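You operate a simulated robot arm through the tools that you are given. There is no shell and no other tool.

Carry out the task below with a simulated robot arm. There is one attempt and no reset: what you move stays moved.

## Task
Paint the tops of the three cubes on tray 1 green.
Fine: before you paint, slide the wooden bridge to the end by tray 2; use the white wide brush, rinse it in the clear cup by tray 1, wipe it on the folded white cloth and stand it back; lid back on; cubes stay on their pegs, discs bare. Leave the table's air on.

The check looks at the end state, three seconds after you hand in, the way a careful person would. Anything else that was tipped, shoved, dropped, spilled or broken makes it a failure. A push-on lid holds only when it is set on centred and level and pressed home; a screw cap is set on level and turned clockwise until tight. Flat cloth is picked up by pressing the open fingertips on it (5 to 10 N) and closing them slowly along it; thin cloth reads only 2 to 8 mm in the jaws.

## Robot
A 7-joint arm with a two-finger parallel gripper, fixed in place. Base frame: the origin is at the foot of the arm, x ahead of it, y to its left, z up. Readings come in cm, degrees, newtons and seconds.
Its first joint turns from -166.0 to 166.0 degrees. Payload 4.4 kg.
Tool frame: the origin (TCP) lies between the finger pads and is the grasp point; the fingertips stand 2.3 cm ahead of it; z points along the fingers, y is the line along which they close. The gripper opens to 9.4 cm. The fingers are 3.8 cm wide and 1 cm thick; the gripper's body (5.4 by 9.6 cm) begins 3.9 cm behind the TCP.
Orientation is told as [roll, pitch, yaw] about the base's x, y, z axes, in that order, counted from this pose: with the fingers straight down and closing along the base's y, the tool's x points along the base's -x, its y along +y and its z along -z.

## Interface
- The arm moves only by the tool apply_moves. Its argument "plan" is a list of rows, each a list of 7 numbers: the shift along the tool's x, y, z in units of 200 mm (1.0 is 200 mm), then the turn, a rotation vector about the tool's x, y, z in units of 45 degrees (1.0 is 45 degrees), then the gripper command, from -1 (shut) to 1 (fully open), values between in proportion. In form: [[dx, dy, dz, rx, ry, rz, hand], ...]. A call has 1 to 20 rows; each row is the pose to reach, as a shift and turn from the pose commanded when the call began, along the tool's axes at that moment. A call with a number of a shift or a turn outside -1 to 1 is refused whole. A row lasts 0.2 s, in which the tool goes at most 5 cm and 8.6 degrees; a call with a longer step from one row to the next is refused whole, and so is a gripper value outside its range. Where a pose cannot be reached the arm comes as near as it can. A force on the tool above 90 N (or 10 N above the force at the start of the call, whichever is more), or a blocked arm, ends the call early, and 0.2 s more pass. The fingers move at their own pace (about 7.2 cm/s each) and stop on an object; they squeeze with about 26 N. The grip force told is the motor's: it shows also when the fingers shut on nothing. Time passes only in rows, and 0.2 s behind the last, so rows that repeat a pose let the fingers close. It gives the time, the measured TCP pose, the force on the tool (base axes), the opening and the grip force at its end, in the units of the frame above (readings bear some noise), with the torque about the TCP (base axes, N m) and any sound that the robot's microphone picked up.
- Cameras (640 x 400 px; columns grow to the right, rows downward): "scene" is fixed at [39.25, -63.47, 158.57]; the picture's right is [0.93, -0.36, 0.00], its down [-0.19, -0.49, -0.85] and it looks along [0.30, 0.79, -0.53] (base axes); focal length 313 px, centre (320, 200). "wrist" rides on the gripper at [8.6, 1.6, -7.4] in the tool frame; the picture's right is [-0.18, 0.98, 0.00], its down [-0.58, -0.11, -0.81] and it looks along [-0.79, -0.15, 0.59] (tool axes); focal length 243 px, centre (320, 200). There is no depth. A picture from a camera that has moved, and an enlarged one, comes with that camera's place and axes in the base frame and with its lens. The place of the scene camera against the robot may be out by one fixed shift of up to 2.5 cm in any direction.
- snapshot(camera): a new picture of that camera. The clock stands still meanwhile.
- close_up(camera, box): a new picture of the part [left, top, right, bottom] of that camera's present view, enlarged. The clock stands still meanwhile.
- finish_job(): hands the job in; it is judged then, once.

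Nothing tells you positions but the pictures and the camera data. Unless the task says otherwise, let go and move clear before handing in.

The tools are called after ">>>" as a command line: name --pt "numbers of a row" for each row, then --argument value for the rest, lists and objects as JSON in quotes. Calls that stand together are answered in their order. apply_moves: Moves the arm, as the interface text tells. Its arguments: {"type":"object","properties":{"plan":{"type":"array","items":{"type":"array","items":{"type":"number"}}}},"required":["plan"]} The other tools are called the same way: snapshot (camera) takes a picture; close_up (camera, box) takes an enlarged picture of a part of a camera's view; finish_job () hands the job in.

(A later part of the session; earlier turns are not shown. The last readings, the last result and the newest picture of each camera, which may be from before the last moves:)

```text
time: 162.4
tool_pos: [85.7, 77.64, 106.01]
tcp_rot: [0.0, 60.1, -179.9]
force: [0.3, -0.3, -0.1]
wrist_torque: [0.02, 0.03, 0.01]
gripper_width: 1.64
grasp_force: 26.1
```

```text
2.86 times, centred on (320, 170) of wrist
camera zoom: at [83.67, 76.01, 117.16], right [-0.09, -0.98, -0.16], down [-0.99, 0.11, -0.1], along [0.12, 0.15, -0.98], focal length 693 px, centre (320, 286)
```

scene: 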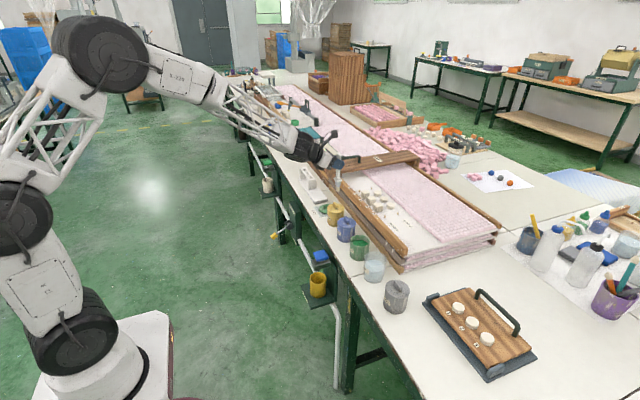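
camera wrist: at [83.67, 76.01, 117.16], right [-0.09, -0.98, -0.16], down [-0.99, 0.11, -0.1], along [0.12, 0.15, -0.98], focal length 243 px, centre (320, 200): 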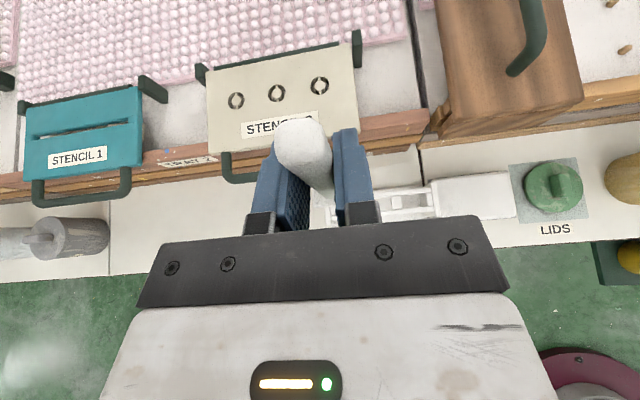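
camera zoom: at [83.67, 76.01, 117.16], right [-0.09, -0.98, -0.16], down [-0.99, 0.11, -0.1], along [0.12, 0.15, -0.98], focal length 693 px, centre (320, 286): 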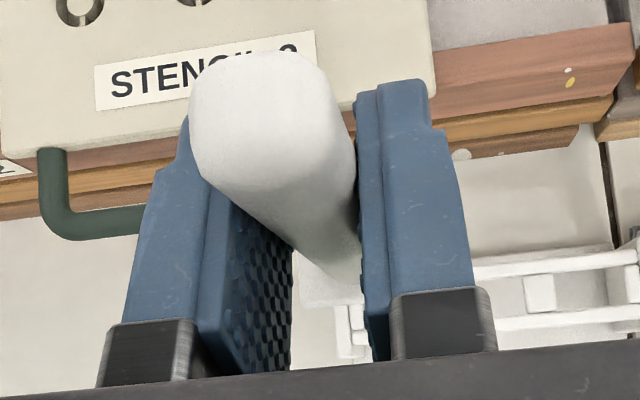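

The brush is still vertical but slid up about 4 mm in the grip. I'll descend to just above the slot and check the alignment.

>>> apply_moves --pt "-0.1 -0.004 0.057 0 0 0 -1" --pt "-0.2 -0.004 0.114 0 0 0 -1" --pt "-0.3 -0.004 0.172 0 0 0 -1" --pt "-0.335 -0.004 0.192 0 0 0 -1" --pt "-0.335 -0.004 0.192 0 0 0 -1"

>>> close_up --camera "scene" --box '[285, 130, 335, 190]'

>>> snapshot --camera "wrist"

```text
time: 163.6
tool_pos: [85.68, 77.71, 98.48]
tcp_rot: [-0.1, 60.1, -179.9]
force: [0.1, 0.8, 0.3]
wrist_torque: [0.0, 0.0, 0.0]
gripper_width: 1.67
grasp_force: 25.9
```

```text
6.67 times, centred on (310, 160) of scene
camera zoom: at [39.25, -63.47, 158.57], right [0.93, -0.36, 0.0], down [-0.19, -0.49, -0.85], along [0.3, 0.79, -0.53], focal length 2086 px, centre (387, 467)
```

zoom: 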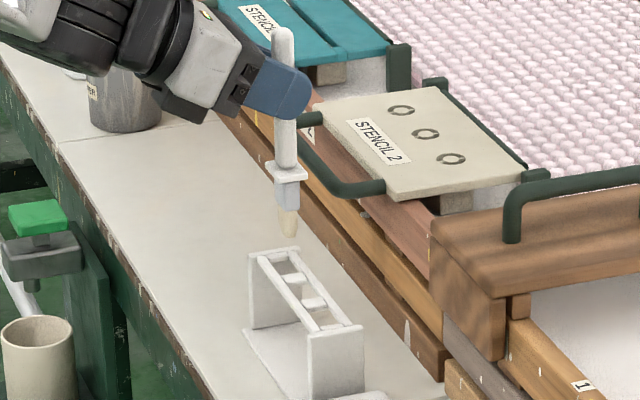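

```text
taken
camera wrist: at [83.75, 76.02, 109.57], right [-0.09, -0.98, -0.16], down [-0.99, 0.11, -0.1], along [0.12, 0.15, -0.98], focal length 243 px, centre (320, 200)
```

wrist: 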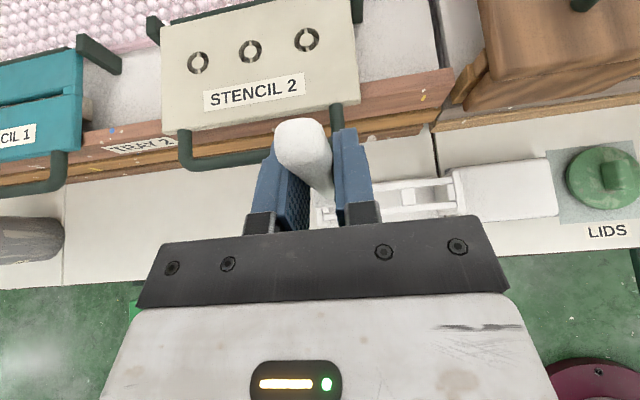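

>>> close_up --camera "scene" --box '[295, 150, 325, 185]'

>>> close_up --camera "wrist" --box '[270, 140, 470, 240]'

```text
11.43 times, centred on (310, 168) of scene
camera zoom: at [39.25, -63.47, 158.57], right [0.93, -0.36, 0.0], down [-0.19, -0.49, -0.85], along [0.3, 0.79, -0.53], focal length 3577 px, centre (434, 571)
```

zoom: 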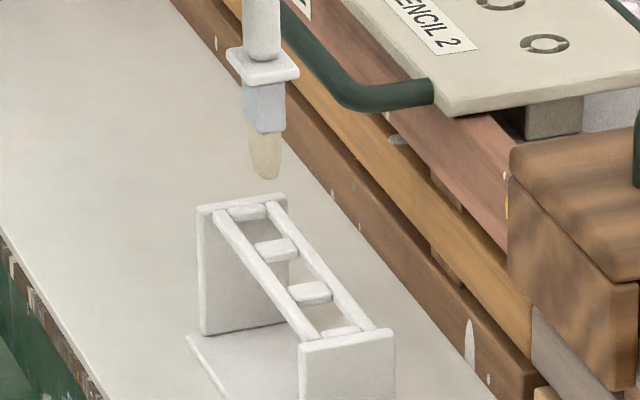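

```text
3.20 times, centred on (370, 190) of wrist
camera zoom: at [83.75, 76.02, 109.57], right [-0.09, -0.98, -0.16], down [-0.99, 0.11, -0.1], along [0.12, 0.15, -0.98], focal length 776 px, centre (160, 232)
```

zoom: 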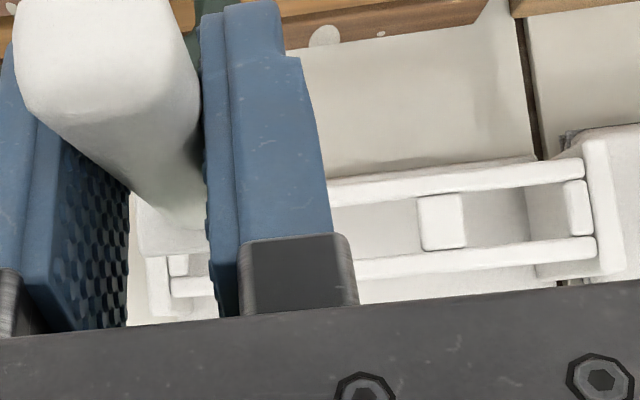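

>>> apply_moves --pt "-0.04 0 0.02 0 0 0 -1" --pt "-0.08 0 0.042 0 0 0 -1" --pt "-0.12 0 0.066 0 0 0 -1" --pt "-0.12 0 0.066 0 0 0 -1"

>>> close_up --camera "scene" --box '[295, 150, 325, 185]'

```text
time: 164.6
tool_pos: [85.7, 77.69, 95.5]
tcp_rot: [-0.1, 60.1, -179.9]
force: [-0.8, 0.3, -0.4]
wrist_torque: [0.02, -0.04, 0.01]
gripper_width: 1.65
grasp_force: 25.9
```

```text
11.43 times, centred on (310, 168) of scene
camera zoom: at [39.25, -63.47, 158.57], right [0.93, -0.36, 0.0], down [-0.19, -0.49, -0.85], along [0.3, 0.79, -0.53], focal length 3577 px, centre (434, 571)
```

zoom: 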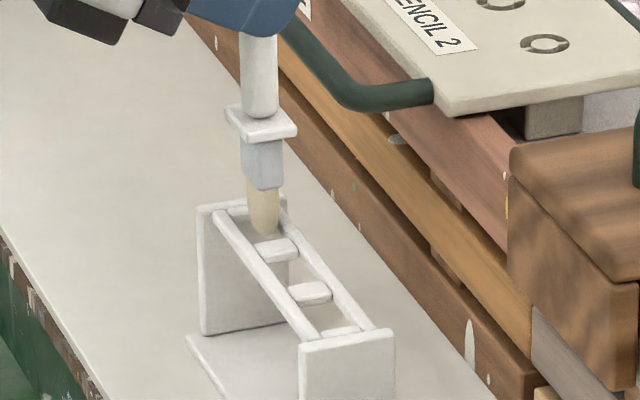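

The bristles are entering the right slot. Continuing slowly with force checks.

>>> apply_moves --pt "-0.03 0 0.016 0 0 0 -1" --pt "-0.06 0 0.0335 0 0 0 -1" --pt "-0.08 0 0.045 0 0 0 -1" --pt "-0.08 0 0.045 0 0 0 -1"

>>> close_up --camera "scene" --box '[295, 150, 325, 185]'

```text
time: 165.6
tool_pos: [85.47, 77.82, 93.74]
tcp_rot: [-0.1, 60.1, -179.9]
force: [-0.4, 0.5, -0.5]
wrist_torque: [-0.01, 0.03, 0.0]
gripper_width: 1.64
grasp_force: 25.7
```

```text
11.43 times, centred on (310, 168) of scene
camera zoom: at [39.25, -63.47, 158.57], right [0.93, -0.36, 0.0], down [-0.19, -0.49, -0.85], along [0.3, 0.79, -0.53], focal length 3577 px, centre (434, 571)
```

zoom: 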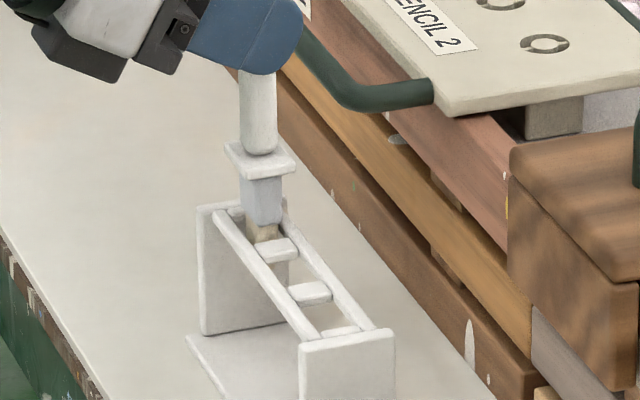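

>>> apply_moves --pt "-0.02 0 0.0115 0 0 0 -1" --pt "-0.04 0 0.023 0 0 0 -1" --pt "-0.065 0 0.0375 0 0 0 -1" --pt "-0.065 0 0.0375 0 0 0 -1"

>>> close_up --camera "scene" --box '[295, 150, 325, 185]'

```text
time: 166.6
tool_pos: [85.56, 77.78, 92.3]
tcp_rot: [-0.1, 60.1, -179.9]
force: [0.5, -0.3, -0.8]
wrist_torque: [-0.01, 0.01, 0.04]
gripper_width: 1.64
grasp_force: 25.5
```

```text
11.43 times, centred on (310, 168) of scene
camera zoom: at [39.25, -63.47, 158.57], right [0.93, -0.36, 0.0], down [-0.19, -0.49, -0.85], along [0.3, 0.79, -0.53], focal length 3577 px, centre (434, 571)
```

zoom: 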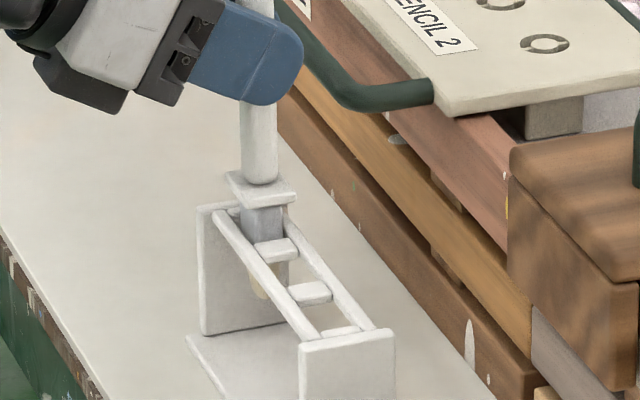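

>>> apply_moves --pt "-0.02 0 0.0115 0 0 0 -1" --pt "-0.04 0 0.023 0 0 0 -1" --pt "-0.04 0 0.023 0 0 0 -1"

>>> apply_moves --pt "-0.0108 0 0.0062 0 0 0 -1" --pt "-0.0108 0 0.0062 0 0 0 -1"

>>> apply_moves --pt "-0.0108 0 0.0062 0 0 0 -1" --pt "-0.0108 0 0.0062 0 0 0 -1"

>>> close_up --camera "scene" --box '[295, 150, 325, 185]'

```text
time: 167.4
tool_pos: [85.66, 77.78, 91.29]
tcp_rot: [-0.1, 60.1, -179.9]
force: [-0.2, 0.1, -0.1]
wrist_torque: [-0.01, 0.01, 0.01]
gripper_width: 1.61
grasp_force: 25.7
```

```text
time: 168.0
tool_pos: [85.54, 77.75, 91.06]
tcp_rot: [0.1, 60.0, -179.9]
force: [-0.2, 0.4, -0.6]
wrist_torque: [0.01, -0.01, -0.01]
gripper_width: 1.64
grasp_force: 26.1
```

```text
time: 168.6
tool_pos: [85.49, 77.82, 90.85]
tcp_rot: [0.0, 60.1, -179.9]
force: [-0.5, -0.9, -0.4]
wrist_torque: [-0.03, 0.01, 0.03]
gripper_width: 1.65
grasp_force: 26.0
```

```text
11.43 times, centred on (310, 168) of scene
camera zoom: at [39.25, -63.47, 158.57], right [0.93, -0.36, 0.0], down [-0.19, -0.49, -0.85], along [0.3, 0.79, -0.53], focal length 3577 px, centre (434, 571)
```

zoom: 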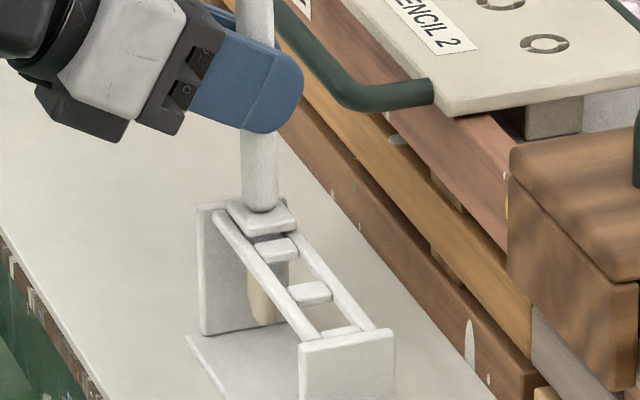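

>>> apply_moves --pt "-0.0087 0 0.005 0 0 0 -1" --pt "-0.0087 0 0.005 0 0 0 -1"

>>> apply_moves --pt "-0.0087 0 0.005 0 0 0 -1" --pt "-0.0087 0 0.005 0 0 0 -1"

>>> close_up --camera "scene" --box '[295, 150, 325, 185]'

```text
time: 169.2
tool_pos: [85.67, 77.81, 90.65]
tcp_rot: [0.0, 60.1, -179.9]
force: [-0.4, -0.3, 0.4]
wrist_torque: [-0.05, 0.04, 0.01]
gripper_width: 1.66
grasp_force: 26.1
```

```text
time: 169.8
tool_pos: [85.6, 77.8, 90.61]
tcp_rot: [-0.2, 60.2, 180.0]
force: [-1.3, 0.2, 14.4]
wrist_torque: [-0.04, 0.15, -0.01]
gripper_width: 1.64
grasp_force: 25.7
```

```text
11.43 times, centred on (310, 168) of scene
camera zoom: at [39.25, -63.47, 158.57], right [0.93, -0.36, 0.0], down [-0.19, -0.49, -0.85], along [0.3, 0.79, -0.53], focal length 3577 px, centre (434, 571)
```

zoom: 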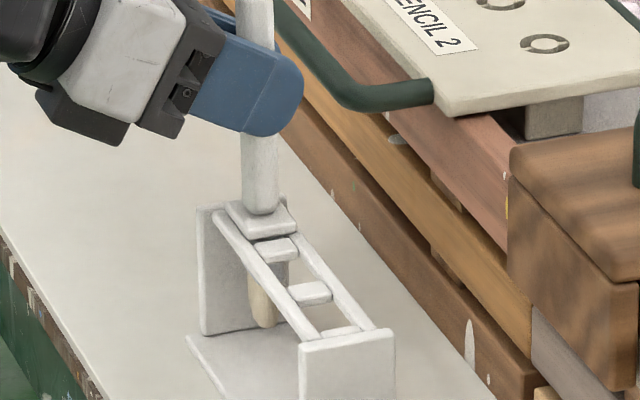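

Seated, with the collar on the rails (14 N). I'll ease off, open slowly and back straight out.

>>> apply_moves --pt "0.0065 0 -0.0037 0 0 0 -1" --pt "0.0065 0 -0.0037 0 0 0 -0.6" --pt "0.0065 0 -0.0037 0 0 0 -0.4" --pt "0.0065 0 -0.0037 0 0 0 -0.2" --pt "0.0065 0 -0.0037 0 0 0 0.1" --pt "0.0065 0 -0.0037 0 0 0 0.4" --pt "0.0065 0 -0.0037 0 0 0 0.4"

>>> snapshot --camera "wrist"

>>> close_up --camera "scene" --box '[290, 135, 330, 185]'

```text
time: 171.4
tool_pos: [85.59, 77.75, 90.61]
tcp_rot: [0.0, 60.1, -179.9]
force: [0.5, -0.6, 0.1]
wrist_torque: [-0.03, 0.0, 0.0]
gripper_width: 6.56
grasp_force: 0.2
```

```text
taken
camera wrist: at [83.46, 76.08, 101.84], right [-0.09, -0.98, -0.16], down [-0.99, 0.11, -0.1], along [0.12, 0.15, -0.98], focal length 243 px, centre (320, 200)
```

wrist: 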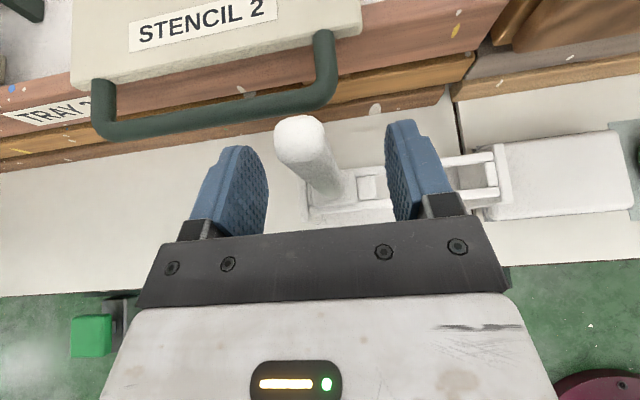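

```text
8.00 times, centred on (310, 160) of scene
camera zoom: at [39.25, -63.47, 158.57], right [0.93, -0.36, 0.0], down [-0.19, -0.49, -0.85], along [0.3, 0.79, -0.53], focal length 2504 px, centre (400, 520)
```

zoom: 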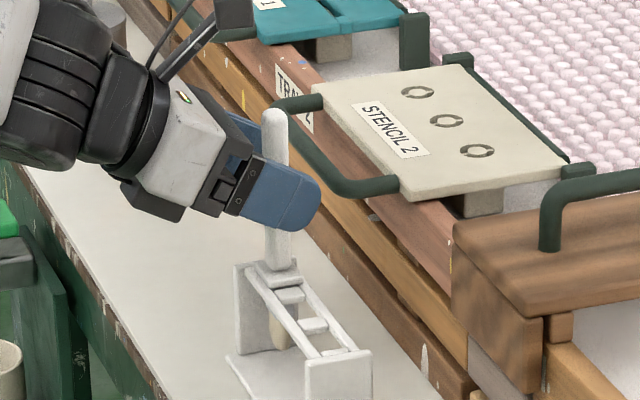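

The brush stands in its slot. Backing out along the approach line and rising.

>>> apply_moves --pt "0 0 -0.1 0 0 0 0.6" --pt "0 0 -0.22 0 0 0 0.8" --pt "0 0 -0.36 0 0 0 1" --pt "0 0 -0.5 0 0 0 1" --pt "0.1 0 -0.6 0 0 0 1" --pt "0.2 0 -0.7 0 0 0 1" --pt "0.2 0 -0.7 0 0 0 1"

>>> snapshot --camera "wrist"

>>> close_up --camera "scene" --box '[280, 130, 340, 200]'

```text
time: 173.0
tool_pos: [75.33, 77.85, 101.18]
tcp_rot: [-0.1, 60.1, -180.0]
force: [0.3, -1.1, 0.1]
wrist_torque: [0.01, -0.01, 0.0]
gripper_width: 9.42
grasp_force: 0.0
```

```text
taken
camera wrist: at [73.37, 76.15, 112.41], right [-0.09, -0.98, -0.16], down [-0.99, 0.11, -0.1], along [0.12, 0.15, -0.98], focal length 243 px, centre (320, 200)
```

wrist: 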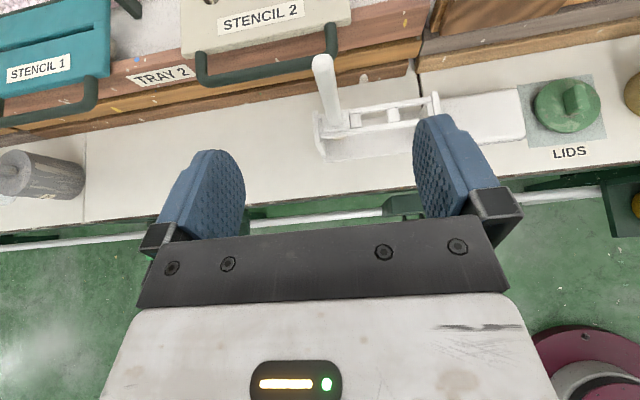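

```text
5.71 times, centred on (310, 165) of scene
camera zoom: at [39.25, -63.47, 158.57], right [0.93, -0.36, 0.0], down [-0.19, -0.49, -0.85], along [0.3, 0.79, -0.53], focal length 1788 px, centre (377, 400)
```

zoom: 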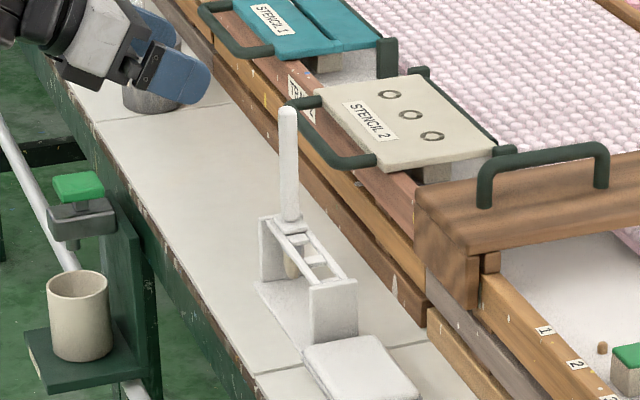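

The brush stands upright in the rack. Now the lid: I'll untilt, return to yaw 0 and go back over the LIDS mat.

>>> apply_moves --pt "0.08 0.1 -0.08 0 -0.1 0 1" --pt "0.16 0.2 -0.16 0 -0.25 0 1" --pt "0.24 0.32 -0.24 0 -0.4 0 1" --pt "0.3 0.44 -0.3 0 -0.55 0 1" --pt "0.36 0.56 -0.36 0 -0.7 0 1" --pt "0.36 0.66 -0.38 0 -0.85 0 1" --pt "0.36 0.75 -0.38 0 -1.0 0 1" --pt "0.36 0.75 -0.38 0 -1.0 0 1"

>>> apply_moves --pt "0 0 0 0 -0.17 0 1" --pt "0 0 0 0 -0.335 0 1" --pt "0 0 0 0 -0.335 0 1"

>>> apply_moves --pt "0 0 0 0 0 0.18 1" --pt "0 0 0 0 0 0.36 1" --pt "0 0 0 0 0 0.54 1" --pt "0 0 0 0 0 0.72 1" --pt "0 0 0 0 0 0.9 1" --pt "0 0 0 0 0 1.0 1" --pt "0 0 0 0 0 1.0 1"

>>> apply_moves --pt "0 0 0 0 0 0.18 1" --pt "0 0 0 0 0 0.36 1" --pt "0 0 0 0 0 0.54 1" --pt "0 0 0 0 0 0.72 1" --pt "0 0 0 0 0 0.9 1" --pt "0 0 0 0 0 1.0 1" --pt "0 0 0 0 0 1.0 1"

>>> apply_moves --pt "0 0 0 0 0 0.18 1" --pt "0 0 0 0 0 0.36 1" --pt "0 0 0 0 0 0.54 1" --pt "0 0 0 0 0 0.72 1" --pt "0 0 0 0 0 0.9 1" --pt "0 0 0 0 0 1.0 1" --pt "0 0 0 0 0 1.0 1"

>>> apply_moves --pt "0 0 0 0 0 0.18 1" --pt "0 0 0 0 0 0.36 1" --pt "0 0 0 0 0 0.54 1" --pt "0 0 0 0 0 0.72 1" --pt "0 0 0 0 0 0.9 1" --pt "0 0 0 0 0 1.0 1" --pt "0 0 0 0 0 1.0 1"

```text
time: 174.8
tool_pos: [72.37, 62.7, 110.9]
tcp_rot: [0.0, 15.1, -179.9]
force: [-0.1, 0.2, -0.9]
wrist_torque: [-0.01, 0.04, 0.01]
gripper_width: 9.41
grasp_force: 0.1
```

```text
time: 175.6
tool_pos: [72.39, 62.67, 110.89]
tcp_rot: [0.0, -0.1, -180.0]
force: [-0.1, -0.3, -0.1]
wrist_torque: [0.03, 0.0, 0.02]
gripper_width: 9.43
grasp_force: 0.1
```

```text
time: 177.2
tool_pos: [72.5, 62.7, 111.01]
tcp_rot: [0.1, 0.0, 135.0]
force: [0.2, 0.2, 0.5]
wrist_torque: [0.02, 0.04, -0.01]
gripper_width: 9.39
grasp_force: 0.1
```

```text
time: 178.8
tool_pos: [72.42, 62.79, 111.21]
tcp_rot: [0.0, 0.0, 90.1]
force: [0.0, -0.1, 1.2]
wrist_torque: [-0.04, -0.03, 0.03]
gripper_width: 9.4
grasp_force: 0.1
```

```text
time: 180.4
tool_pos: [72.46, 62.77, 111.02]
tcp_rot: [0.0, 0.0, 45.1]
force: [-0.7, 0.0, 0.0]
wrist_torque: [-0.02, 0.0, -0.01]
gripper_width: 9.4
grasp_force: 0.1
```

```text
time: 182.0
tool_pos: [72.61, 62.76, 111.1]
tcp_rot: [0.0, 0.1, 0.2]
force: [-0.2, 0.3, 0.5]
wrist_torque: [-0.01, 0.01, -0.01]
gripper_width: 9.4
grasp_force: 0.2
```

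>>> apply_moves --pt "-0.13 -0.15 0.02 0 0 0 -0.15" --pt "-0.26 -0.3 0.04 0 0 0 -0.15" --pt "-0.39 -0.46 0.06 0 0 0 -0.15" --pt "-0.52 -0.62 0.1 0 0 0 -0.15" --pt "-0.652 -0.763 0.2 0 0 0 -0.15" --pt "-0.652 -0.763 0.42 0 0 0 -0.15" --pt "-0.652 -0.763 0.6 0 0 0 -0.15" --pt "-0.652 -0.763 0.75 0 0 0 -0.15" --pt "-0.652 -0.763 0.75 0 0 0 -0.15"

>>> snapshot --camera "wrist"

>>> close_up --camera "wrist" --box '[270, 0, 410, 100]'

```text
time: 184.0
tool_pos: [85.58, 47.71, 95.99]
tcp_rot: [0.0, 0.0, 0.1]
force: [-0.2, 0.2, 0.0]
wrist_torque: [0.02, 0.0, -0.02]
gripper_width: 4.02
grasp_force: 0.2
```

```text
taken
camera wrist: at [76.96, 49.2, 103.45], right [0.18, 0.98, 0.0], down [0.58, -0.11, 0.81], along [0.79, -0.15, -0.59], focal length 243 px, centre (320, 200)
```

wrist: 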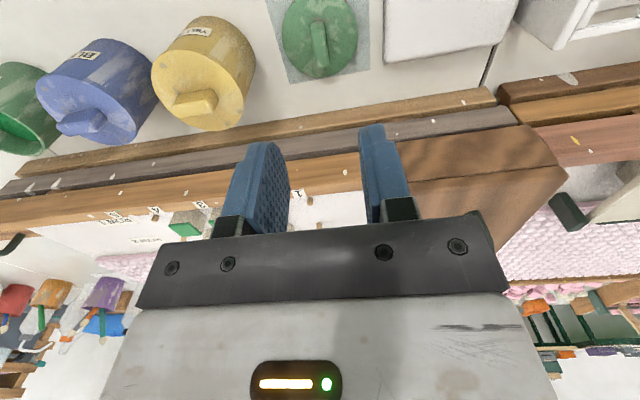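

```text
4.00 times, centred on (340, 50) of wrist
camera zoom: at [76.96, 49.2, 103.45], right [0.18, 0.98, 0.0], down [0.58, -0.11, 0.81], along [0.79, -0.15, -0.59], focal length 970 px, centre (240, 800)
```

zoom: 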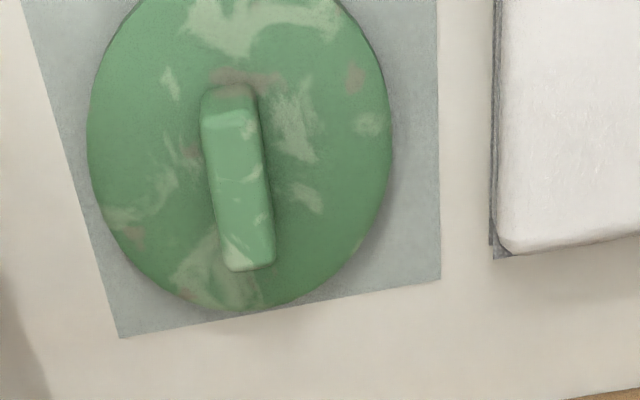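

The lid is exactly as left. I'll descend to the regrasp height and close on the knob.

>>> apply_moves --pt "-0.005 -0.004 0.2 0 0 0 -0.15" --pt "-0.005 -0.004 0.4 0 0 0 -0.15" --pt "-0.005 -0.004 0.57 0 0 0 -0.15" --pt "-0.005 -0.004 0.68 0 0 0 -0.15" --pt "-0.005 -0.004 0.74 0 0 0 -0.15" --pt "-0.005 -0.004 0.775 0 0 0 -0.15" --pt "-0.005 -0.004 0.775 0 0 0 -0.15"

>>> snapshot --camera "wrist"

```text
time: 185.6
tool_pos: [85.64, 47.38, 80.69]
tcp_rot: [0.1, 0.0, 0.1]
force: [0.4, -0.2, -0.2]
wrist_torque: [-0.02, -0.01, -0.03]
gripper_width: 4.0
grasp_force: 0.1
```

```text
taken
camera wrist: at [77.13, 48.89, 88.04], right [0.18, 0.98, 0.0], down [0.58, -0.11, 0.81], along [0.79, -0.15, -0.59], focal length 243 px, centre (320, 200)
```

wrist: 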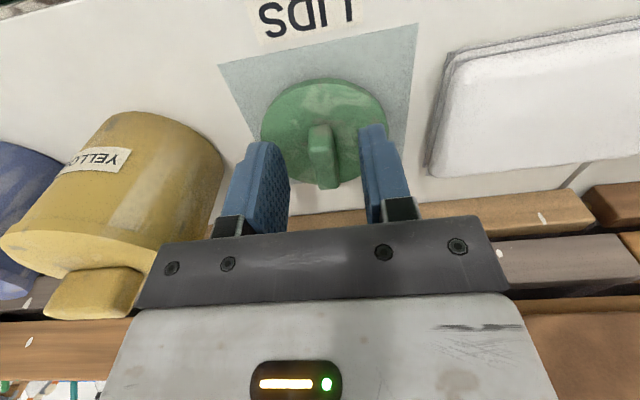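

>>> apply_moves --pt "0 0.003 0.012 0 0 0 -0.15" --pt "0 0.003 0.022 0 0 0 -0.15" --pt "0 0.003 0.022 0 0 0 -0.5" --pt "0 0.003 0.022 0 0 0 -1" --pt "0 0.003 0.022 0 0 0 -1" --pt "0 0.003 0.022 0 0 0 -1"

>>> snapshot --camera "wrist"

```text
time: 187.0
tool_pos: [85.79, 47.53, 80.06]
tcp_rot: [0.0, 0.0, 0.1]
force: [-0.6, 0.3, 0.8]
wrist_torque: [0.0, 0.0, -0.01]
gripper_width: 1.19
grasp_force: 25.4
```

```text
taken
camera wrist: at [77.08, 49.0, 87.54], right [0.18, 0.98, 0.0], down [0.58, -0.11, 0.81], along [0.79, -0.15, -0.59], focal length 243 px, centre (320, 200)
```

wrist: 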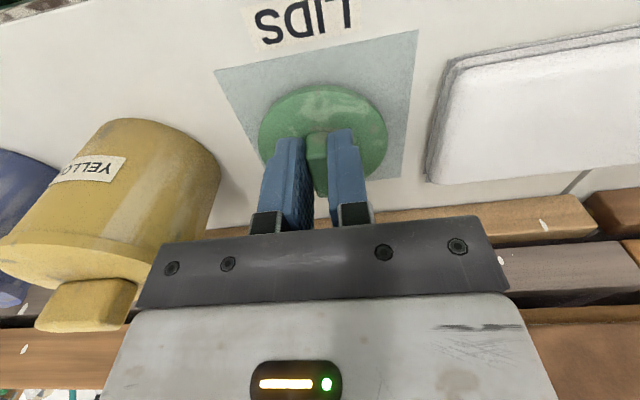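

The knob is gripped the same as before. I'll lift, turn back to yaw 90 and carry the lid to the green pot.

>>> apply_moves --pt "0 0 -0.04 0 0 0 -1" --pt "0 0 -0.12 0 0 0 -1" --pt "0 0 -0.3 0 0 0 -1" --pt "0 0 -0.5 0 0 0 -1" --pt "0 0 -0.7 0 0 0 -1" --pt "0 0 -0.8 0 0 0 -1" --pt "0 0 -0.8 0 0 0 -1"

>>> apply_moves --pt "0 0 0 0 0 -0.18 -1" --pt "0 0 0 0 0 -0.36 -1" --pt "0 0 0 0 0 -0.54 -1" --pt "0 0 0 0 0 -0.72 -1" --pt "0 0 0 0 0 -0.9 -1" --pt "0 0 0 0 0 -1.0 -1" --pt "0 0 0 0 0 -1.0 -1"

>>> apply_moves --pt "0 0 0 0 0 -0.18 -1" --pt "0 0 0 0 0 -0.36 -1" --pt "0 0 0 0 0 -0.54 -1" --pt "0 0 0 0 0 -0.72 -1" --pt "0 0 0 0 0 -0.9 -1" --pt "0 0 0 0 0 -1.0 -1" --pt "0 0 0 0 0 -1.0 -1"

>>> apply_moves --pt "0.2 -0.01 0 0 0 0 -1" --pt "0.4 -0.01 0 0 0 0 -1" --pt "0.6 -0.02 0 0 0 0 -1" --pt "0.8 -0.03 0 0 0 0 -1" --pt "0.86 -0.03 0 0 0 0 -1" --pt "0.86 -0.03 0 0 0 0 -1"

>>> apply_moves --pt "0.2 0 0 0 0 0 -1" --pt "0.4 0 0 0 0 0 -1" --pt "0.6 0 0 0 0 0 -1" --pt "0.8 0 0 0 0 0 -1" --pt "0.84 0 0 0 0 0 -1" --pt "0.84 0 0 0 0 0 -1"

>>> snapshot --camera "wrist"

>>> close_up --camera "scene" --box '[330, 190, 420, 280]'

```text
time: 188.6
tool_pos: [85.79, 47.27, 96.19]
tcp_rot: [0.0, -0.1, 0.1]
force: [0.4, 1.1, -0.3]
wrist_torque: [0.01, -0.03, 0.02]
gripper_width: 1.17
grasp_force: 25.6
```

```text
time: 190.2
tool_pos: [85.7, 47.5, 96.24]
tcp_rot: [0.1, 0.0, 45.2]
force: [-0.4, -0.9, 0.2]
wrist_torque: [0.01, 0.03, 0.01]
gripper_width: 1.16
grasp_force: 26.2
```

```text
time: 191.8
tool_pos: [85.74, 47.49, 96.12]
tcp_rot: [0.0, 0.0, 90.3]
force: [0.2, 0.8, -0.8]
wrist_torque: [-0.02, 0.0, 0.03]
gripper_width: 1.17
grasp_force: 26.4
```

```text
time: 193.2
tool_pos: [86.28, 30.08, 96.26]
tcp_rot: [0.0, 0.1, 90.1]
force: [-0.3, -0.7, -0.3]
wrist_torque: [-0.04, -0.01, 0.03]
gripper_width: 1.19
grasp_force: 25.9
```

```text
time: 194.6
tool_pos: [86.4, 13.53, 96.25]
tcp_rot: [-0.1, 0.0, 90.1]
force: [-0.4, -1.2, -0.3]
wrist_torque: [0.04, -0.02, 0.03]
gripper_width: 1.18
grasp_force: 25.9
```

```text
taken
camera wrist: at [84.86, 4.84, 103.68], right [-0.98, 0.18, 0.0], down [0.11, 0.58, 0.81], along [0.15, 0.79, -0.59], focal length 243 px, centre (320, 200)
```

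wrist: 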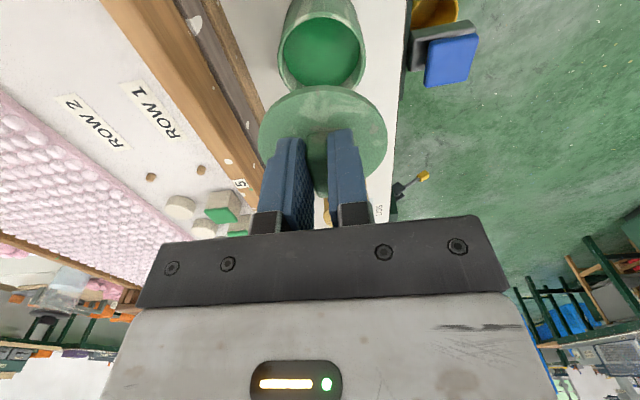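

```text
4.44 times, centred on (375, 235) of scene
camera zoom: at [39.25, -63.47, 158.57], right [0.93, -0.36, 0.0], down [-0.19, -0.49, -0.85], along [0.3, 0.79, -0.53], focal length 1391 px, centre (76, 44)
```

zoom: 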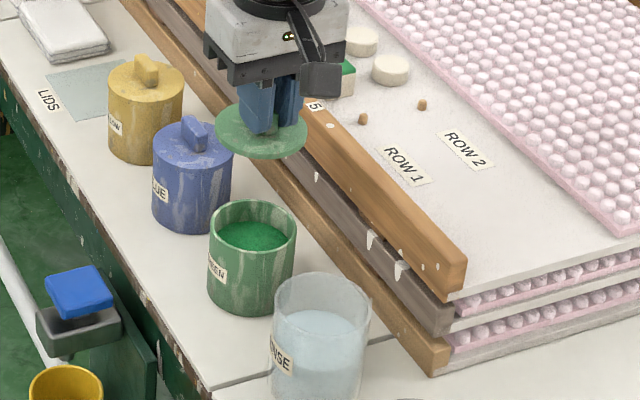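

>>> apply_moves --pt "0.008 0.001 0.1 0 0 0 -1" --pt "0.008 0.001 0.2 0 0 0 -1" --pt "0.008 0.001 0.28 0 0 0 -1" --pt "0.008 0.001 0.3125 0 0 0 -1" --pt "0.008 0.001 0.3125 0 0 0 -1"

>>> snapshot --camera "wrist"

>>> close_up --camera "scene" --box '[330, 200, 420, 290]'

```text
time: 195.8
tool_pos: [86.46, 13.46, 89.83]
tcp_rot: [-0.1, 0.0, 90.1]
force: [0.3, 0.1, 0.0]
wrist_torque: [0.02, -0.01, 0.0]
gripper_width: 1.17
grasp_force: 26.5
```

```text
taken
camera wrist: at [84.8, 4.62, 97.3], right [-0.98, 0.18, 0.0], down [0.11, 0.58, 0.81], along [0.15, 0.79, -0.59], focal length 243 px, centre (320, 200)
```

wrist: 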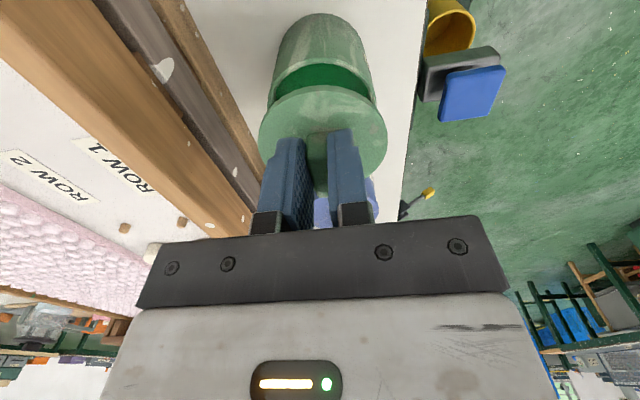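

```text
4.44 times, centred on (375, 245) of scene
camera zoom: at [39.25, -63.47, 158.57], right [0.93, -0.36, 0.0], down [-0.19, -0.49, -0.85], along [0.3, 0.79, -0.53], focal length 1391 px, centre (76, 0)
```

zoom: 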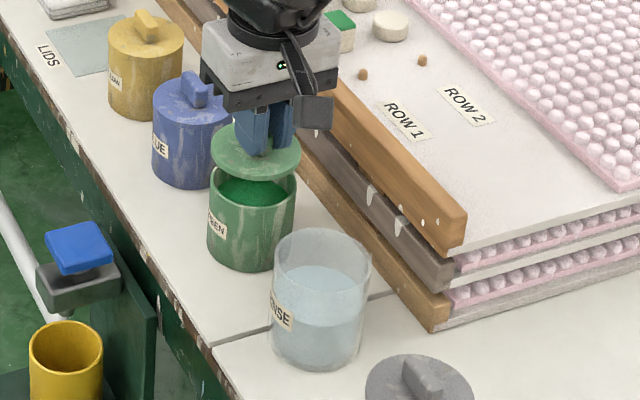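

>>> close_up --camera "wrist" --box '[240, 0, 400, 140]'

```text
2.86 times, centred on (320, 70) of wrist
camera zoom: at [84.8, 4.62, 97.3], right [-0.98, 0.18, 0.0], down [0.11, 0.58, 0.81], along [0.15, 0.79, -0.59], focal length 693 px, centre (320, 571)
```

zoom: 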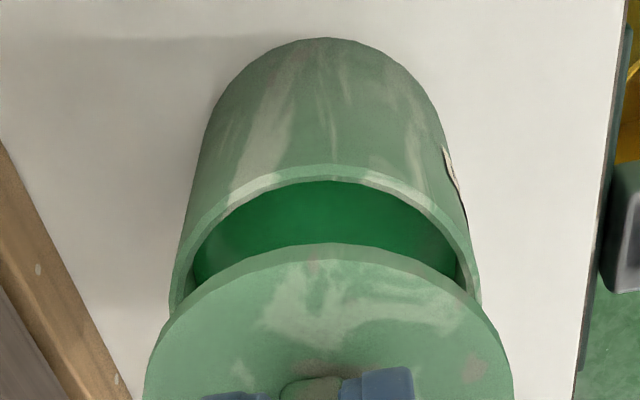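

The lid is centred over the pot within half a millimetre. Lowering it in small steps.

>>> apply_moves --pt "0.003 0 0.04 0 0 0 -1" --pt "0.003 0 0.08 0 0 0 -1" --pt "0.003 0 0.11 0 0 0 -1" --pt "0.003 0 0.11 0 0 0 -1"

>>> apply_moves --pt "0 0 0.01 0 0 0 -1" --pt "0 0 0.02 0 0 0 -1" --pt "0 0 0.02 0 0 0 -1"

>>> close_up --camera "scene" --box '[340, 210, 410, 280]'

>>> snapshot --camera "wrist"

```text
time: 196.8
tool_pos: [86.4, 13.36, 87.64]
tcp_rot: [0.0, 0.0, 90.1]
force: [-0.6, 0.1, -0.3]
wrist_torque: [0.02, 0.0, 0.0]
gripper_width: 1.17
grasp_force: 25.7
```

```text
time: 197.6
tool_pos: [86.3, 13.22, 87.22]
tcp_rot: [0.0, 0.0, 90.1]
force: [0.6, 1.4, 0.6]
wrist_torque: [-0.02, -0.03, -0.02]
gripper_width: 1.21
grasp_force: 26.6
```

```text
5.71 times, centred on (375, 245) of scene
camera zoom: at [39.25, -63.47, 158.57], right [0.93, -0.36, 0.0], down [-0.19, -0.49, -0.85], along [0.3, 0.79, -0.53], focal length 1788 px, centre (6, -57)
```

zoom: 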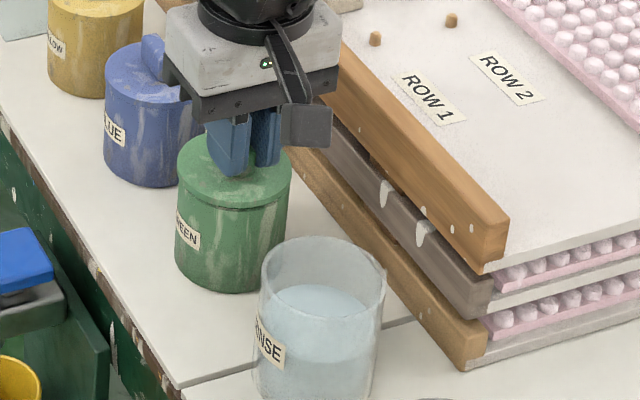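

```text
taken
camera wrist: at [84.72, 4.57, 94.7], right [-0.98, 0.18, 0.0], down [0.11, 0.58, 0.81], along [0.15, 0.79, -0.59], focal length 243 px, centre (320, 200)
```

wrist: 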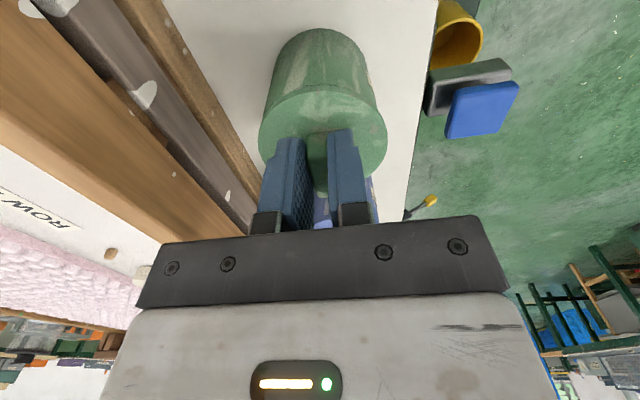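

>>> apply_moves --pt "0 0 0.008 0 0 0 -1" --pt "0 0 0.008 0 0 0 -1"

>>> apply_moves --pt "0 0 0.008 0 0 0 -1" --pt "0 0 0.008 0 0 0 -1"

>>> apply_moves --pt "0 0 0.008 0 0 0 -1" --pt "0 0 0.008 0 0 0 -1"

```text
time: 198.2
tool_pos: [86.21, 13.31, 87.01]
tcp_rot: [0.1, 0.0, 90.1]
force: [-0.1, -0.4, 0.7]
wrist_torque: [0.01, -0.01, -0.02]
gripper_width: 1.16
grasp_force: 26.3
```

```text
time: 198.8
tool_pos: [86.43, 13.2, 86.93]
tcp_rot: [0.0, 0.0, 90.0]
force: [-0.7, -0.3, -1.1]
wrist_torque: [0.01, 0.04, -0.01]
gripper_width: 1.17
grasp_force: 25.8
```

```text
time: 199.4
tool_pos: [86.37, 13.27, 86.69]
tcp_rot: [0.1, 0.0, 90.0]
force: [0.5, 0.0, 0.3]
wrist_torque: [0.04, -0.02, -0.02]
gripper_width: 1.17
grasp_force: 26.4
```

>>> close_up --camera "scene" --box '[350, 225, 385, 265]'

>>> close_up --camera "wrist" --box '[250, 20, 400, 200]'

```text
10.00 times, centred on (368, 245) of scene
camera zoom: at [39.25, -63.47, 158.57], right [0.93, -0.36, 0.0], down [-0.19, -0.49, -0.85], along [0.3, 0.79, -0.53], focal length 3130 px, centre (-155, -250)
```

zoom: 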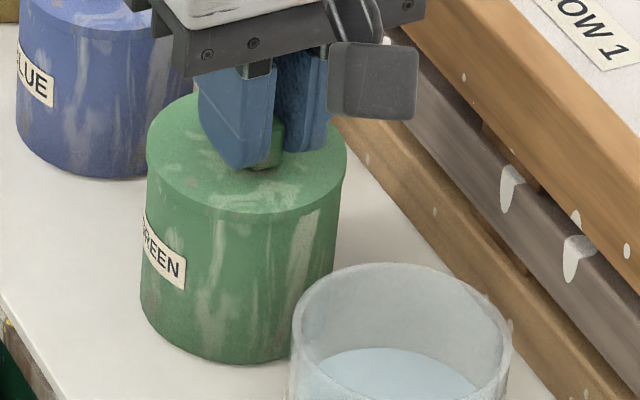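

```text
2.22 times, centred on (325, 110) of wrist
camera zoom: at [84.81, 4.56, 94.23], right [-0.98, 0.18, 0.0], down [0.11, 0.58, 0.81], along [0.15, 0.79, -0.59], focal length 539 px, centre (309, 400)
```

zoom: 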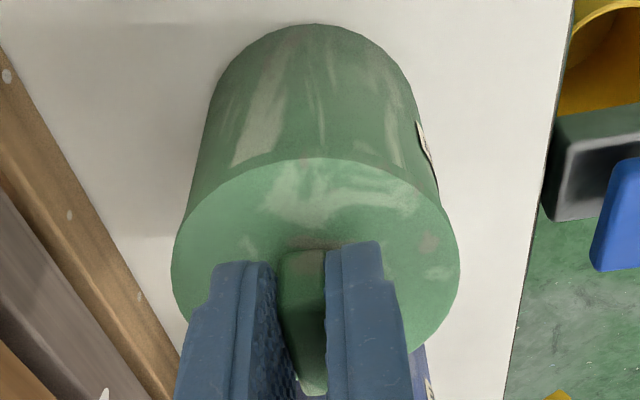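

The lid sits centred on the pot as it did originally. I'll keep pressing down in small steps, listening for the snap.

>>> apply_moves --pt "0 0 0.008 0 0 0 -1" --pt "0 0 0.008 0 0 0 -1"

>>> apply_moves --pt "0 0 0.008 0 0 0 -1" --pt "0 0 0.008 0 0 0 -1"

>>> apply_moves --pt "0 0 0.008 0 0 0 -1" --pt "0 0 0.008 0 0 0 -1"

```text
time: 200.0
tool_pos: [86.57, 13.25, 86.78]
tcp_rot: [-0.1, 0.0, 90.2]
force: [-5.6, -4.2, 24.7]
wrist_torque: [0.01, 0.13, 0.0]
gripper_width: 1.18
grasp_force: 26.0
```

```text
time: 200.6
tool_pos: [86.34, 13.29, 86.46]
tcp_rot: [-0.1, 0.0, 90.2]
force: [2.8, -1.0, 26.0]
wrist_torque: [0.16, -0.02, -0.04]
gripper_width: 1.17
grasp_force: 26.4
```

```text
time: 201.2
tool_pos: [86.48, 13.32, 86.54]
tcp_rot: [-0.1, -0.1, 90.1]
force: [2.1, -0.9, 38.2]
wrist_torque: [0.22, -0.03, -0.04]
gripper_width: 1.18
grasp_force: 26.2
```

>>> apply_moves --pt "0 0 0.008 0 0 0 -1" --pt "0 0 0.008 0 0 0 -1"

>>> apply_moves --pt "0 0 0.008 0 0 0 -1" --pt "0 0 0.008 0 0 0 -1"

>>> close_up --camera "scene" --box '[350, 225, 385, 265]'

```text
time: 201.8
tool_pos: [86.39, 13.34, 86.38]
tcp_rot: [-0.1, -0.1, 90.1]
force: [-0.7, 3.3, 63.6]
wrist_torque: [0.48, 0.07, -0.01]
gripper_width: 1.17
grasp_force: 26.0
```

```text
time: 202.4
tool_pos: [86.47, 13.31, 86.15]
tcp_rot: [-0.2, -0.1, 90.1]
force: [0.9, 4.1, 65.8]
wrist_torque: [0.38, 0.02, -0.02]
gripper_width: 1.22
grasp_force: 25.6
```

```text
10.00 times, centred on (368, 245) of scene
camera zoom: at [39.25, -63.47, 158.57], right [0.93, -0.36, 0.0], down [-0.19, -0.49, -0.85], along [0.3, 0.79, -0.53], focal length 3130 px, centre (-155, -250)
```

zoom: 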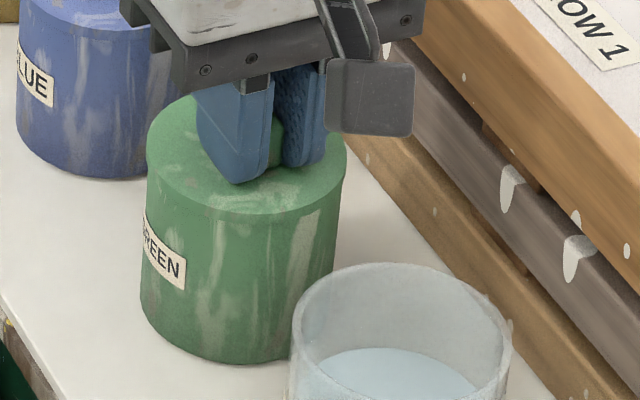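

>>> apply_moves --pt "0 0 0.006 0 0 0 -1" --pt "0 0 0.006 0 0 0 -1"

>>> apply_moves --pt "0 0 0.006 0 0 0 -1" --pt "0 0 0.006 0 0 0 -1"

```text
time: 203.0
tool_pos: [86.31, 13.19, 86.02]
tcp_rot: [-0.2, 0.0, 90.0]
force: [0.1, 9.5, 76.8]
wrist_torque: [0.58, 0.09, 0.04]
gripper_width: 1.24
grasp_force: 26.1
```

```text
time: 203.5
tool_pos: [86.44, 13.26, 86.13]
tcp_rot: [-0.3, -0.1, 90.1]
force: [0.1, -0.2, 8.5]
wrist_torque: [-0.18, 0.06, 0.08]
gripper_width: 1.21
grasp_force: 26.1
stopped in row 2: the force on the tool passed its limit at 91 N (the readings are from after the stop); the commanded pose is now the measured one
```

The force limit was reached at 91 N. I'll open, rise and inspect the lid closely.

>>> apply_moves --pt "0 0 -0.005 0 0 0 -1" --pt "0 0 -0.005 0 0 0 -0.6" --pt "0 0 -0.005 0 0 0 -0.2" --pt "0 0 -0.005 0 0 0 -0.15" --pt "0 0 -0.1 0 0 0 -0.15" --pt "0 0 -0.25 0 0 0 -0.15" --pt "0 0 -0.4 0 0 0 -0.15" --pt "0 0 -0.4 0 0 0 -0.15"

>>> close_up --camera "scene" --box '[350, 225, 385, 265]'

>>> close_up --camera "scene" --box '[330, 200, 420, 290]'

>>> snapshot --camera "wrist"

```text
time: 205.3
tool_pos: [86.44, 13.29, 93.83]
tcp_rot: [-0.2, 0.0, 90.2]
force: [0.6, -0.5, 0.0]
wrist_torque: [-0.01, -0.02, 0.01]
gripper_width: 4.0
grasp_force: 0.0
heard: snap
```

```text
10.00 times, centred on (368, 245) of scene
camera zoom: at [39.25, -63.47, 158.57], right [0.93, -0.36, 0.0], down [-0.19, -0.49, -0.85], along [0.3, 0.79, -0.53], focal length 3130 px, centre (-155, -250)
```

zoom: 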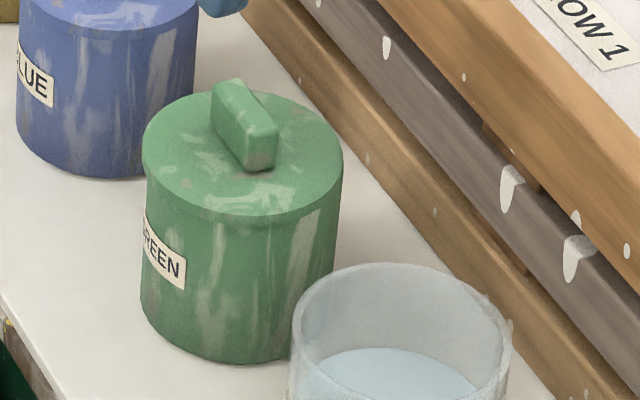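

```text
4.44 times, centred on (375, 245) of scene
camera zoom: at [39.25, -63.47, 158.57], right [0.93, -0.36, 0.0], down [-0.19, -0.49, -0.85], along [0.3, 0.79, -0.53], focal length 1391 px, centre (76, 0)
```

zoom: 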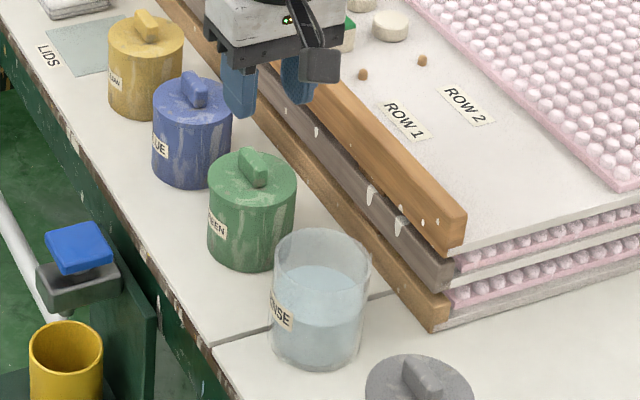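

```text
taken
camera wrist: at [84.85, 4.52, 101.4], right [-0.98, 0.18, 0.0], down [0.11, 0.58, 0.81], along [0.15, 0.79, -0.59], focal length 243 px, centre (320, 200)
```

wrist: 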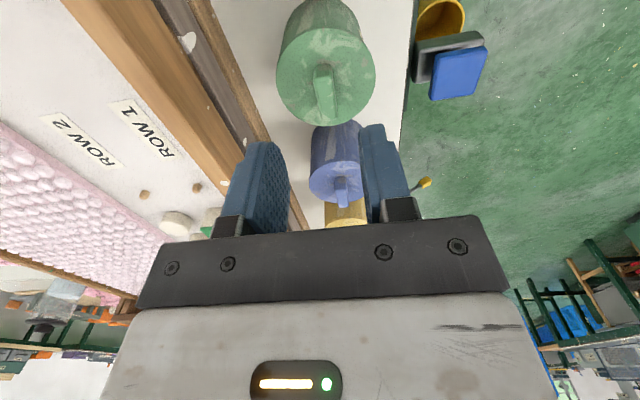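

A snap was heard and the lid now looks centred and level, self-centred by about 2 mm when released. To be sure it's home, I'll close the fingers and press squarely on the knob top.

>>> apply_moves --pt "0 0.0125 0 0 0 0 -0.5" --pt "0 0.0125 0 0 0 0 -1" --pt "0 0.0125 0.05 0 0 0 -1" --pt "0 0.0125 0.1 0 0 0 -1" --pt "0 0.0125 0.16 0 0 0 -1" --pt "0 0.0125 0.21 0 0 0 -1" --pt "0 0.0125 0.21 0 0 0 -1"

>>> close_up --camera "scene" --box '[345, 215, 395, 270]'

>>> snapshot --camera "wrist"

```text
time: 206.9
tool_pos: [86.25, 13.28, 89.76]
tcp_rot: [-0.1, 0.0, 90.0]
force: [-0.3, -0.3, 0.4]
wrist_torque: [0.01, 0.02, -0.05]
gripper_width: 0.0
grasp_force: 26.3
```

```text
7.27 times, centred on (370, 242) of scene
camera zoom: at [39.25, -63.47, 158.57], right [0.93, -0.36, 0.0], down [-0.19, -0.49, -0.85], along [0.3, 0.79, -0.53], focal length 2276 px, centre (-44, -109)
```

zoom: 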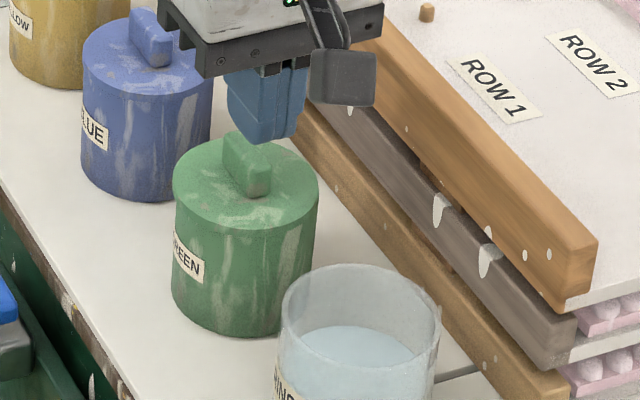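

```text
taken
camera wrist: at [84.63, 4.52, 97.28], right [-0.98, 0.18, 0.0], down [0.11, 0.58, 0.81], along [0.15, 0.79, -0.59], focal length 243 px, centre (320, 200)
```

wrist: 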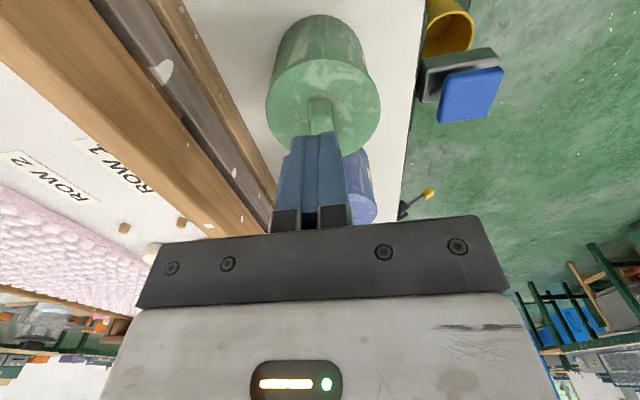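

>>> apply_moves --pt "0 0 0.015 0 0 0 -1" --pt "0 0 0.03 0 0 0 -1" --pt "0 0 0.03 0 0 0 -1"

>>> apply_moves --pt "0 0 0.012 0 0 0 -1" --pt "0 0 0.012 0 0 0 -1"

>>> apply_moves --pt "0 0 0.012 0 0 0 -1" --pt "0 0 0.012 0 0 0 -1"

```text
time: 207.7
tool_pos: [86.19, 13.16, 89.14]
tcp_rot: [-0.1, 0.0, 90.2]
force: [0.7, -0.3, -0.5]
wrist_torque: [0.0, -0.01, 0.02]
gripper_width: 0.0
grasp_force: 26.0
```

```text
time: 208.3
tool_pos: [86.25, 13.28, 88.9]
tcp_rot: [-0.1, 0.1, 90.1]
force: [-0.1, 0.1, 0.0]
wrist_torque: [-0.01, -0.02, -0.03]
gripper_width: 0.0
grasp_force: 25.8
```

```text
time: 208.9
tool_pos: [86.25, 13.33, 88.77]
tcp_rot: [-0.2, 0.1, 90.1]
force: [0.6, 0.2, -0.2]
wrist_torque: [0.02, -0.02, -0.01]
gripper_width: 0.0
grasp_force: 26.2
```

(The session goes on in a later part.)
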